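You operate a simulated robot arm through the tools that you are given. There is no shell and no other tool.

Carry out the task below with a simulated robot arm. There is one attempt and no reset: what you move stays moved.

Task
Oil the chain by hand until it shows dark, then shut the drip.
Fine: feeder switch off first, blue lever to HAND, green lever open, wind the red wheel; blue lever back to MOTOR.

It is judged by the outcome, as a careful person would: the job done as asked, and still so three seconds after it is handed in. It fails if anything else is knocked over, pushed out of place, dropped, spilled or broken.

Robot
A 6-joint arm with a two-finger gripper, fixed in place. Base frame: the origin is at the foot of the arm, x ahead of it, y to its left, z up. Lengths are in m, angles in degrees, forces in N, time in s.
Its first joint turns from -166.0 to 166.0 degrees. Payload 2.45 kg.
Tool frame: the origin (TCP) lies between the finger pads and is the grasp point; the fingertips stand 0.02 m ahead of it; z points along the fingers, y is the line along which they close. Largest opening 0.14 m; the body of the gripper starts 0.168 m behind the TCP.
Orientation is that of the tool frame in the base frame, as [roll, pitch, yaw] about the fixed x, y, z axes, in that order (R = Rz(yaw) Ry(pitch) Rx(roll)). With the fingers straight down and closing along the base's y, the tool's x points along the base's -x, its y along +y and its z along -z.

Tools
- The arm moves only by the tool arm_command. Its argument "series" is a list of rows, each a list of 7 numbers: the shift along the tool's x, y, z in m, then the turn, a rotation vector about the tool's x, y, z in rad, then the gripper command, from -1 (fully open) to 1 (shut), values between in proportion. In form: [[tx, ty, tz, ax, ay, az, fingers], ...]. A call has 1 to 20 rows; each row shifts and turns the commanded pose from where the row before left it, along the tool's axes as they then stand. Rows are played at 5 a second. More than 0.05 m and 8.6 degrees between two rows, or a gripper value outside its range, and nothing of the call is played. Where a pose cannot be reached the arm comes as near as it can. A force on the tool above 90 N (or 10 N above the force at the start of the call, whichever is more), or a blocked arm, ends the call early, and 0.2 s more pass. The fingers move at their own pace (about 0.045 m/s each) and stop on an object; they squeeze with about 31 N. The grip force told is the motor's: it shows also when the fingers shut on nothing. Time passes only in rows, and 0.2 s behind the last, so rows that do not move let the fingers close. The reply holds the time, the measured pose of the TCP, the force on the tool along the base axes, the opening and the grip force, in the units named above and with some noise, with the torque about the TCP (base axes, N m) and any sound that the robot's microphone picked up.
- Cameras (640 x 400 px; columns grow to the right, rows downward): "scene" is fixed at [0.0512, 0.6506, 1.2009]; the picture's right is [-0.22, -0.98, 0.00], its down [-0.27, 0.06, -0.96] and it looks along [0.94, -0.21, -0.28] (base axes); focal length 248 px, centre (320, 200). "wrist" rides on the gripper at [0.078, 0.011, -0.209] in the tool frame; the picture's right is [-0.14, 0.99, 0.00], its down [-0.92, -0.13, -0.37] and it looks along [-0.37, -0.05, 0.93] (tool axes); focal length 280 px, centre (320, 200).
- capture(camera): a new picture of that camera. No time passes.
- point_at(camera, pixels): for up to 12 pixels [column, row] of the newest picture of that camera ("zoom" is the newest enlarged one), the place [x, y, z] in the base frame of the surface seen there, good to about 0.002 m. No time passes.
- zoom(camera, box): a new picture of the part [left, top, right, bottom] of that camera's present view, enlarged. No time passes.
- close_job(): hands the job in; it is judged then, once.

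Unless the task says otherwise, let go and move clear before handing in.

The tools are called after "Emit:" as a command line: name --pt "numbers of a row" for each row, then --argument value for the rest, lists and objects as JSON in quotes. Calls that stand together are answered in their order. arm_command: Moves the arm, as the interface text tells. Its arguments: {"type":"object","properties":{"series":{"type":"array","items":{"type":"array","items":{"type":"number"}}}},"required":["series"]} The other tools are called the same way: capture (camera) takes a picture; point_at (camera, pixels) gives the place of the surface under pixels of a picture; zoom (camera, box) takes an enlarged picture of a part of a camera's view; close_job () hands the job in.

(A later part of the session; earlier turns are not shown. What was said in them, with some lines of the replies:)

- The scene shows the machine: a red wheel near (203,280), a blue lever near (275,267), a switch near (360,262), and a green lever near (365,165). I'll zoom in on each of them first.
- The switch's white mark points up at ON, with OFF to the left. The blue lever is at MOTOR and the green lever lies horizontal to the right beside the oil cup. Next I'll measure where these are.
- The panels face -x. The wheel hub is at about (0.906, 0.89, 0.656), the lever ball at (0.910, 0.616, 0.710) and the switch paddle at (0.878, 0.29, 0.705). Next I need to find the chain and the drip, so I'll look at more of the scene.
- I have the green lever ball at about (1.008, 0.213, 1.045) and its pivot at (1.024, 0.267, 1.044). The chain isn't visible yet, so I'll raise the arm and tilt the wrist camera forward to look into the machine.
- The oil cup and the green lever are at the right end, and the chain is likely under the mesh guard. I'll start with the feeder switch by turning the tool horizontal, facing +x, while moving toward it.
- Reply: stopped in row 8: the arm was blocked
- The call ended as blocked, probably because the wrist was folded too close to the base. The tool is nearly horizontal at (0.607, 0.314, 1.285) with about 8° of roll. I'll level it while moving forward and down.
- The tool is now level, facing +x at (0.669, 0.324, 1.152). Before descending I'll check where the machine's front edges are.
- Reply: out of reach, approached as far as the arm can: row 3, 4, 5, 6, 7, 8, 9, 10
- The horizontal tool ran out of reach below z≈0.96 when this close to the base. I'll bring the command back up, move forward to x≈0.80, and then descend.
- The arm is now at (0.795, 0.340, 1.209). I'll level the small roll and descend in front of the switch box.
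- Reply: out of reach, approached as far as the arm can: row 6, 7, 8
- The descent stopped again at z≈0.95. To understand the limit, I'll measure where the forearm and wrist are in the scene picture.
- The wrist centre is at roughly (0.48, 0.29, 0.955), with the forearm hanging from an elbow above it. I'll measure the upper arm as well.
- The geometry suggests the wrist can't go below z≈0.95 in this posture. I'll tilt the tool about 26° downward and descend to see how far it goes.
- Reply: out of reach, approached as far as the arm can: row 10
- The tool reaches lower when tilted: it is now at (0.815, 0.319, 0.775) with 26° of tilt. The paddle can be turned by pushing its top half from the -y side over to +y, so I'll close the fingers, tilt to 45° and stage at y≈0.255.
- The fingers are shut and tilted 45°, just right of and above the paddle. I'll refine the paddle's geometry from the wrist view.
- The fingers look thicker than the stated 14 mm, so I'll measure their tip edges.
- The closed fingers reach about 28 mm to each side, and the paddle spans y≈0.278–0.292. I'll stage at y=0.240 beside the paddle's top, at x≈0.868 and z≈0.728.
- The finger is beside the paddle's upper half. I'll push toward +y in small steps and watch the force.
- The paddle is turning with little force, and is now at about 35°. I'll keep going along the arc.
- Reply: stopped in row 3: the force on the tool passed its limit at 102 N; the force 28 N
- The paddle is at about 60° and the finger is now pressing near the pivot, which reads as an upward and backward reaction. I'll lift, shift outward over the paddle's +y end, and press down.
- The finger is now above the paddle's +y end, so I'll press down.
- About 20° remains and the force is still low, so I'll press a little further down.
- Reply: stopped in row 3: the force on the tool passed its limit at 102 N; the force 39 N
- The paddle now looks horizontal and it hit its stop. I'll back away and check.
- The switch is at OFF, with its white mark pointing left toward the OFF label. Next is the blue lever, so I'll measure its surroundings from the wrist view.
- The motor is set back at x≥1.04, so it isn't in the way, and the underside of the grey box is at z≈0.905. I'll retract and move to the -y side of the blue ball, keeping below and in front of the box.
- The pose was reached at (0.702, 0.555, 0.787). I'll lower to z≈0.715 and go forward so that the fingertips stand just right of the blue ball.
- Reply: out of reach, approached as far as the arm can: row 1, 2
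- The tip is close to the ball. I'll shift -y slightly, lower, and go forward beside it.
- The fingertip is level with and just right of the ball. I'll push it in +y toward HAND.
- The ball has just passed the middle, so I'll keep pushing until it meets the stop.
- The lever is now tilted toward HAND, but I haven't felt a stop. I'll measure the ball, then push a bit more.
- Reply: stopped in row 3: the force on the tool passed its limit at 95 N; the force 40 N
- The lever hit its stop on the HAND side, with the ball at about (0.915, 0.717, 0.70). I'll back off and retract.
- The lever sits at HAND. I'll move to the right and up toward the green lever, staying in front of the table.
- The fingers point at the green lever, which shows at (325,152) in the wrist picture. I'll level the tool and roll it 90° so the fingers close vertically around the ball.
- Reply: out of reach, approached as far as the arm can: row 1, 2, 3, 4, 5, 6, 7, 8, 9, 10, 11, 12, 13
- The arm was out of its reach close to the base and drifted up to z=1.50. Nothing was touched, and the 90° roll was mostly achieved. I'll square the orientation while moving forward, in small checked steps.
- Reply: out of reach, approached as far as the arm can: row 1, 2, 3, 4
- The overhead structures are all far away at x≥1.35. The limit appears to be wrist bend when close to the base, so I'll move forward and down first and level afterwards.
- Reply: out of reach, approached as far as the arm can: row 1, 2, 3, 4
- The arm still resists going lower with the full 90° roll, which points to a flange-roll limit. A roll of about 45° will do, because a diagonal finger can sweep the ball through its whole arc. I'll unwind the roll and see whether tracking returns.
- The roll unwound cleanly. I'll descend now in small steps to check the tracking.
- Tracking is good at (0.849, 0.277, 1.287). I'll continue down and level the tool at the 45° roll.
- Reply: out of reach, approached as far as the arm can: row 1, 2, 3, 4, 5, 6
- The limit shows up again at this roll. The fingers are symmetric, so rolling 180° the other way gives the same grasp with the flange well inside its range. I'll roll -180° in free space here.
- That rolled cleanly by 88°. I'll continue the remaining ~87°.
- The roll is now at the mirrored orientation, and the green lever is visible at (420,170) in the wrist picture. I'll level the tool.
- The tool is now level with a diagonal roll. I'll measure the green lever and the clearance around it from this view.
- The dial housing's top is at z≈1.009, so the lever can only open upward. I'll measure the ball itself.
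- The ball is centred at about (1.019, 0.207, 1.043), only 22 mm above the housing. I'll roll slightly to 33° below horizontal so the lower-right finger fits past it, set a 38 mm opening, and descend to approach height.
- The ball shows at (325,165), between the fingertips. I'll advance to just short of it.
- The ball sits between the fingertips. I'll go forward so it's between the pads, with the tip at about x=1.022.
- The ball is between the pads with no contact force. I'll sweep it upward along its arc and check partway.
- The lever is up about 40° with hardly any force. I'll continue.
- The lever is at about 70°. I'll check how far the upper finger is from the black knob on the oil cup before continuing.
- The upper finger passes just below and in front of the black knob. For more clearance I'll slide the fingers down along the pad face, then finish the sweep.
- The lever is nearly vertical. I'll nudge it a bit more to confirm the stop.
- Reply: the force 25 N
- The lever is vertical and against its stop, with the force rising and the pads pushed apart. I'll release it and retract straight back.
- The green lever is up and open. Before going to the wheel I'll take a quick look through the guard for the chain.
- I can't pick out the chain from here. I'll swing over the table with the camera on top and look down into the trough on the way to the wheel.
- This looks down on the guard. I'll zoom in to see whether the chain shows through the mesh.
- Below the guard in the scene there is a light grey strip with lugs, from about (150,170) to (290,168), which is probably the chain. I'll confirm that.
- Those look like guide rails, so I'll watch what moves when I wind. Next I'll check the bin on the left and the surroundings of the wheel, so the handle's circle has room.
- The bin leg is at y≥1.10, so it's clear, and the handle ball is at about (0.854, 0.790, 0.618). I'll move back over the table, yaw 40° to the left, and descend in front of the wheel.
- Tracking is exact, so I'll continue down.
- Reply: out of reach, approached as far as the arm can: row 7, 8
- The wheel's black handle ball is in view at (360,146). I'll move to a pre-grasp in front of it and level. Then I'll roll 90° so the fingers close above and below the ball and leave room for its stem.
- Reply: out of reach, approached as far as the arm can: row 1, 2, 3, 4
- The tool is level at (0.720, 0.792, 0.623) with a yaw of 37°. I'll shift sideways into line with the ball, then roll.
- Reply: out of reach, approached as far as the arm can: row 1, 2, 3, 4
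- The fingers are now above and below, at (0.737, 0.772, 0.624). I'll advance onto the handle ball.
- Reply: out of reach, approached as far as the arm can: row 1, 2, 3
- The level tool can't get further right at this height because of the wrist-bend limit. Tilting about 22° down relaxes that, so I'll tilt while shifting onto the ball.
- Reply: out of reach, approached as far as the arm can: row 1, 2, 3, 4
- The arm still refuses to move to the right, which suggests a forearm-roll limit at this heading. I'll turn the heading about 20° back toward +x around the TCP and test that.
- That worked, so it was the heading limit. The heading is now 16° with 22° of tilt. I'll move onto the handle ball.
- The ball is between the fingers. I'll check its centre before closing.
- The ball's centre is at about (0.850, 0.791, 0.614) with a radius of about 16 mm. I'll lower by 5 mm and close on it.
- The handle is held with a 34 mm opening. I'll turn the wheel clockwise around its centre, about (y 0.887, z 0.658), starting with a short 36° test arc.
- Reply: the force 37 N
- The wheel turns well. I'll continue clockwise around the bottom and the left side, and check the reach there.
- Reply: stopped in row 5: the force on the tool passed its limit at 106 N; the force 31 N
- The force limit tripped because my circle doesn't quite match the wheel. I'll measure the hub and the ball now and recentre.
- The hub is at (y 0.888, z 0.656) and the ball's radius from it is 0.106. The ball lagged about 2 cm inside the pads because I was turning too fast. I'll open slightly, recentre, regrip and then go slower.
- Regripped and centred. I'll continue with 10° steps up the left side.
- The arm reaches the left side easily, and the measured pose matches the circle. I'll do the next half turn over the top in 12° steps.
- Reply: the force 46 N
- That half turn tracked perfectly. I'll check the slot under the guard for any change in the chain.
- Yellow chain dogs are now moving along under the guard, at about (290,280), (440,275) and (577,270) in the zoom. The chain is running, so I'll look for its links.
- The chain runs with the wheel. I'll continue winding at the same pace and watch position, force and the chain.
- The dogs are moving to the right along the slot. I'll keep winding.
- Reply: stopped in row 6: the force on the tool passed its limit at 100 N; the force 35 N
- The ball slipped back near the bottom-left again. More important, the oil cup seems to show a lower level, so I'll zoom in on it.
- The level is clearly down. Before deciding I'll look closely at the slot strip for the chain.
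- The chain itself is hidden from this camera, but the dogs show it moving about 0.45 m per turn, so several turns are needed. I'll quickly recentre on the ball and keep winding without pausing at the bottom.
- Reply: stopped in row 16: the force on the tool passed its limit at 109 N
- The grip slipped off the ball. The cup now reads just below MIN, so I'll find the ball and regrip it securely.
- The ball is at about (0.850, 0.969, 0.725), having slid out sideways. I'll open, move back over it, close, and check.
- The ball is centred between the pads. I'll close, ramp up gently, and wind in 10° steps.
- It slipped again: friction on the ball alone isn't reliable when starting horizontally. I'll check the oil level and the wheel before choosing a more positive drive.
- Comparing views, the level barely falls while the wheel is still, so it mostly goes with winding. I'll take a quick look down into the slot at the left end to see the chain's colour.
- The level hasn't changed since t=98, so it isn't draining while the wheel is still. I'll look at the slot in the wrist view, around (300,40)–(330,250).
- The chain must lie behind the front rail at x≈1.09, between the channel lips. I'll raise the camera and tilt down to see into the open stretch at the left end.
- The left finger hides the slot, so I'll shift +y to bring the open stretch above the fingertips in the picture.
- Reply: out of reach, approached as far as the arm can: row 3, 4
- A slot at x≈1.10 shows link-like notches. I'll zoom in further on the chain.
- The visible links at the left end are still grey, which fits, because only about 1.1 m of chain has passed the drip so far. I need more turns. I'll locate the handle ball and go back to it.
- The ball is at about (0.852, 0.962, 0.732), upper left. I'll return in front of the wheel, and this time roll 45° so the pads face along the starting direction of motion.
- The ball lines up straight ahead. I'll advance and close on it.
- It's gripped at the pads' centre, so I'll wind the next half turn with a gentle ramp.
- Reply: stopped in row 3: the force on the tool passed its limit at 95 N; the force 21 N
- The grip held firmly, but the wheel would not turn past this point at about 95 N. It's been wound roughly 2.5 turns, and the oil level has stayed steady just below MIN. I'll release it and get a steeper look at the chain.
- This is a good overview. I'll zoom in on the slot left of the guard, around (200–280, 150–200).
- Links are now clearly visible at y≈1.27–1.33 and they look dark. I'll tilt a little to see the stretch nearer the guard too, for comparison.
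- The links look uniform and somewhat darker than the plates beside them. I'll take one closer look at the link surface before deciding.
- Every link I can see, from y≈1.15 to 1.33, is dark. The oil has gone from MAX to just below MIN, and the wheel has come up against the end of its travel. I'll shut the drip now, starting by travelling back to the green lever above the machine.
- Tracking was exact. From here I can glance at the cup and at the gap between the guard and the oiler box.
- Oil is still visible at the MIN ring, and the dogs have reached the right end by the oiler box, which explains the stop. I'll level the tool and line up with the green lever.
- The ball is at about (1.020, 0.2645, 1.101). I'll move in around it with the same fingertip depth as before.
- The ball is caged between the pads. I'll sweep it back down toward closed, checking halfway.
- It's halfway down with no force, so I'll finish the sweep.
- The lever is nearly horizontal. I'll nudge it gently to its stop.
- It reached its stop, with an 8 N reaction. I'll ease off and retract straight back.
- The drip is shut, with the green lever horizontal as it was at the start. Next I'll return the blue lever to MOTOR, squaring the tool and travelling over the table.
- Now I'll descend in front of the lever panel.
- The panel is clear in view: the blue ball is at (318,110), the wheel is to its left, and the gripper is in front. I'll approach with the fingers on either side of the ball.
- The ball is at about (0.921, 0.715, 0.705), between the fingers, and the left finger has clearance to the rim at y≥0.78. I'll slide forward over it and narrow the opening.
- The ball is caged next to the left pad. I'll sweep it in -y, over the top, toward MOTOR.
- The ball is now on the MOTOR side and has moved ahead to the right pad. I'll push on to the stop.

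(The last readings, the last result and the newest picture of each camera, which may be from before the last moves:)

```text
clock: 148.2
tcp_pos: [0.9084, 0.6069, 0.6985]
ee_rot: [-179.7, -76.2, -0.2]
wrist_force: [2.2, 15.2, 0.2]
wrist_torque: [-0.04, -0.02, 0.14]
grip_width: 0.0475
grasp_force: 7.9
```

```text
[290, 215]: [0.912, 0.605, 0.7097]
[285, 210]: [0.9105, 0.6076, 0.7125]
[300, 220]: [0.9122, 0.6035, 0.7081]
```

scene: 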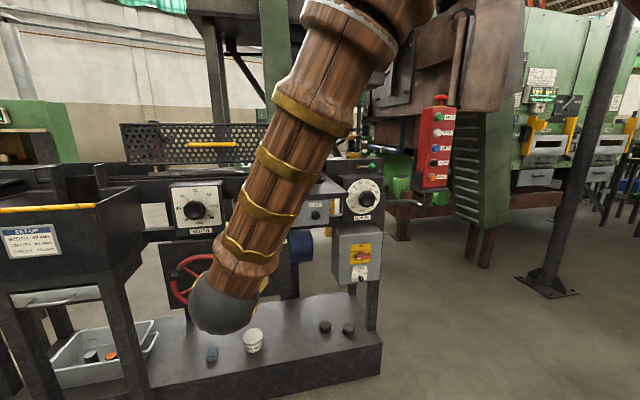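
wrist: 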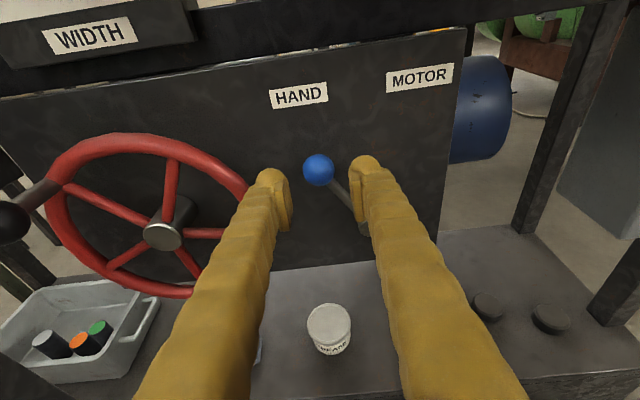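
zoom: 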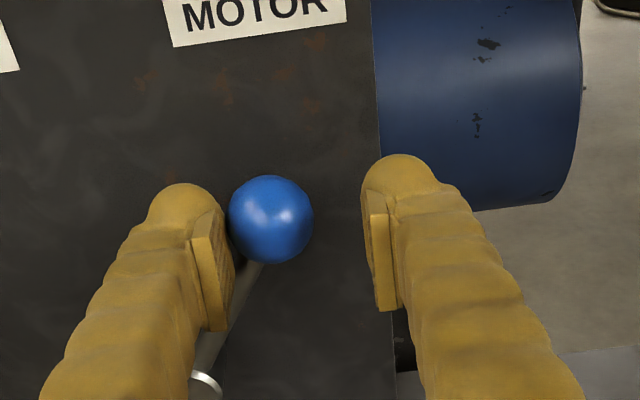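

It's at the MOTOR stop, with a 15 N reaction and the ball back at y≈0.613. I'll ease off and retract.

Emit:
arm_command --pt "0 -0.008 0 0 0 0 0.3" --pt "0 0 -0.03 0 0 0 0.3" --pt "0 0 -0.045 0 0 0 0.3" --pt "0 0 -0.045 0 0 0 0.3" --pt "0 0 -0.045 0 0 0 0.3" --pt "0 0 0 0 0 0 0.3"

Emit:
capture --camera "wrist"

Emit:
capture --camera "scene"

```text
clock: 149.6
tcp_pos: [0.747, 0.6124, 0.7384]
ee_rot: [-179.8, -76.2, -0.1]
wrist_force: [-0.1, 0.6, -0.4]
wrist_torque: [0.0, 0.01, -0.04]
grip_width: 0.0489
grasp_force: 0.1
```

```text
taken
```

wrist: 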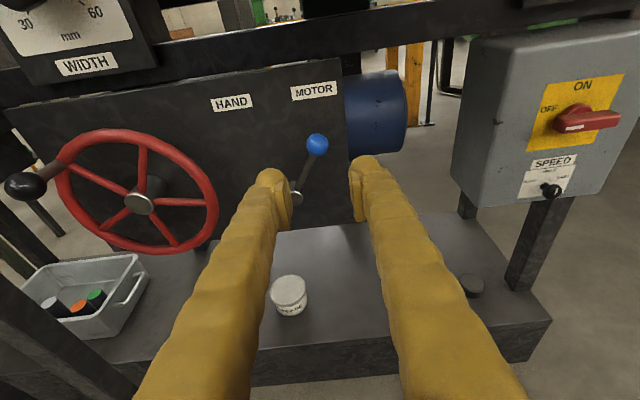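

```text
taken
```

scene: 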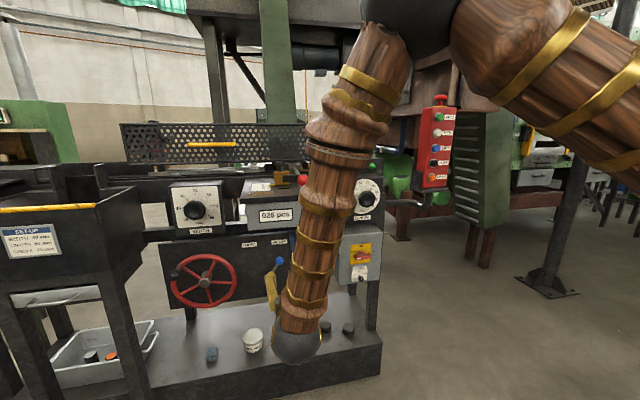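

The latest pictures show the feeder switch at OFF, the blue lever at MOTOR, the green lever horizontal (shut), and the dials, pot and loose parts where they were. I'll back the arm further off and do a last check of the drip.

Emit:
arm_command --pt "0.02 0 -0.03 0 0 0 0.3" --pt "0.03 0 -0.03 0 -0.05 0 0.3" --pt "0.03 0 -0.01 0 -0.1 0 0.3" --pt "0.03 0 0 0 -0.1 0 0.3" --pt "0 0 0 0 0 0 0.3"

Emit:
capture --camera "scene"

Emit:
zoom --camera "scene" --box '[325, 130, 405, 280]'

Emit:
zoom --camera "scene" --box '[150, 220, 310, 320]'

```text
clock: 150.8
tcp_pos: [0.7112, 0.6122, 0.8613]
ee_rot: [-179.9, -61.8, 0.1]
wrist_force: [-0.1, -0.8, 0.5]
wrist_torque: [0.01, -0.01, -0.03]
grip_width: 0.0489
grasp_force: 0.1
```

```text
taken
```

scene: 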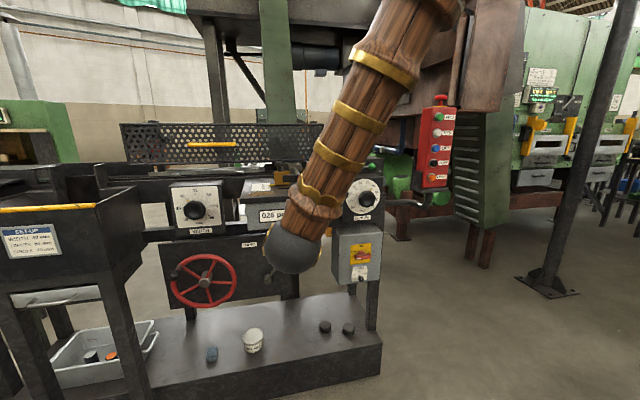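

```text
2.67 times, centred on (365, 205) of scene
```

zoom: 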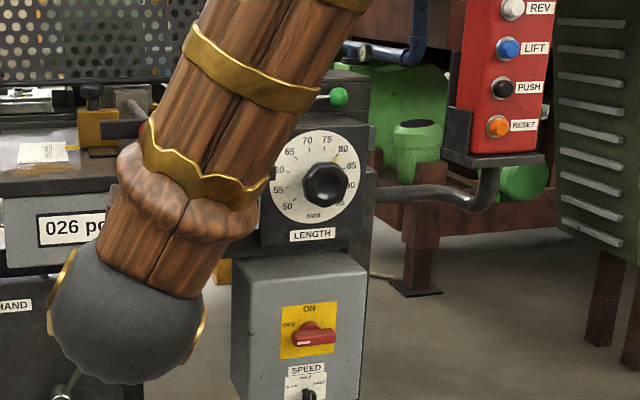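

```text
4.00 times, centred on (230, 270) of scene
```

zoom: 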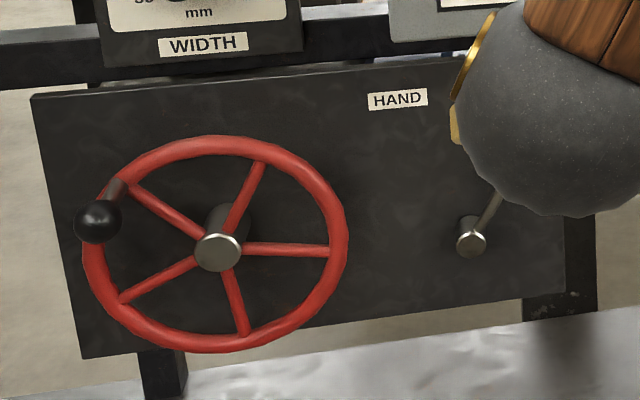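

The final pictures show the switch at OFF with its mark pointing left, the lever leaning toward MOTOR, and the green lever horizontal. The arm is clear and the readings are near zero, so I'm handing the job in.

Emit:
close_job

```text
The job is handed in.
```

I handed the job in with the drip shut. I believe the chain is oiled, but I could not fully confirm that it shows dark.

| Item | State at hand-in |
|---|---|
| Feeder switch | OFF, turned first and left off |
| Blue lever | HAND for the winding, now back at the MOTOR stop |
| Green lever | opened fully for the winding, now back at its closed stop |
| Red wheel | wound clockwise about 2.5 turns, until it would not turn further |
| Oil cup | down from near MAX to just below MIN |

- **Chain colour:** I only saw a short stretch at the left end. The links there looked clearly darker than the dark plates beside them. I had no clear view of the dry chain beforehand to compare, and the guard hides the rest.
- **Wheel stop:** The wheel stopped hard at about 95 N of push. The yellow dogs on the chain had reached the oiler box by then. I took this as the end of the chain's travel rather than a jam, but did not test it by turning back.
- **Handling:** My grip slipped off the wheel handle a few times, and several pushes reached the arm's force limit. I saw nothing displaced, dropped or spilled. The dials, the counter reading "026 pcs" and the loose parts looked unchanged.
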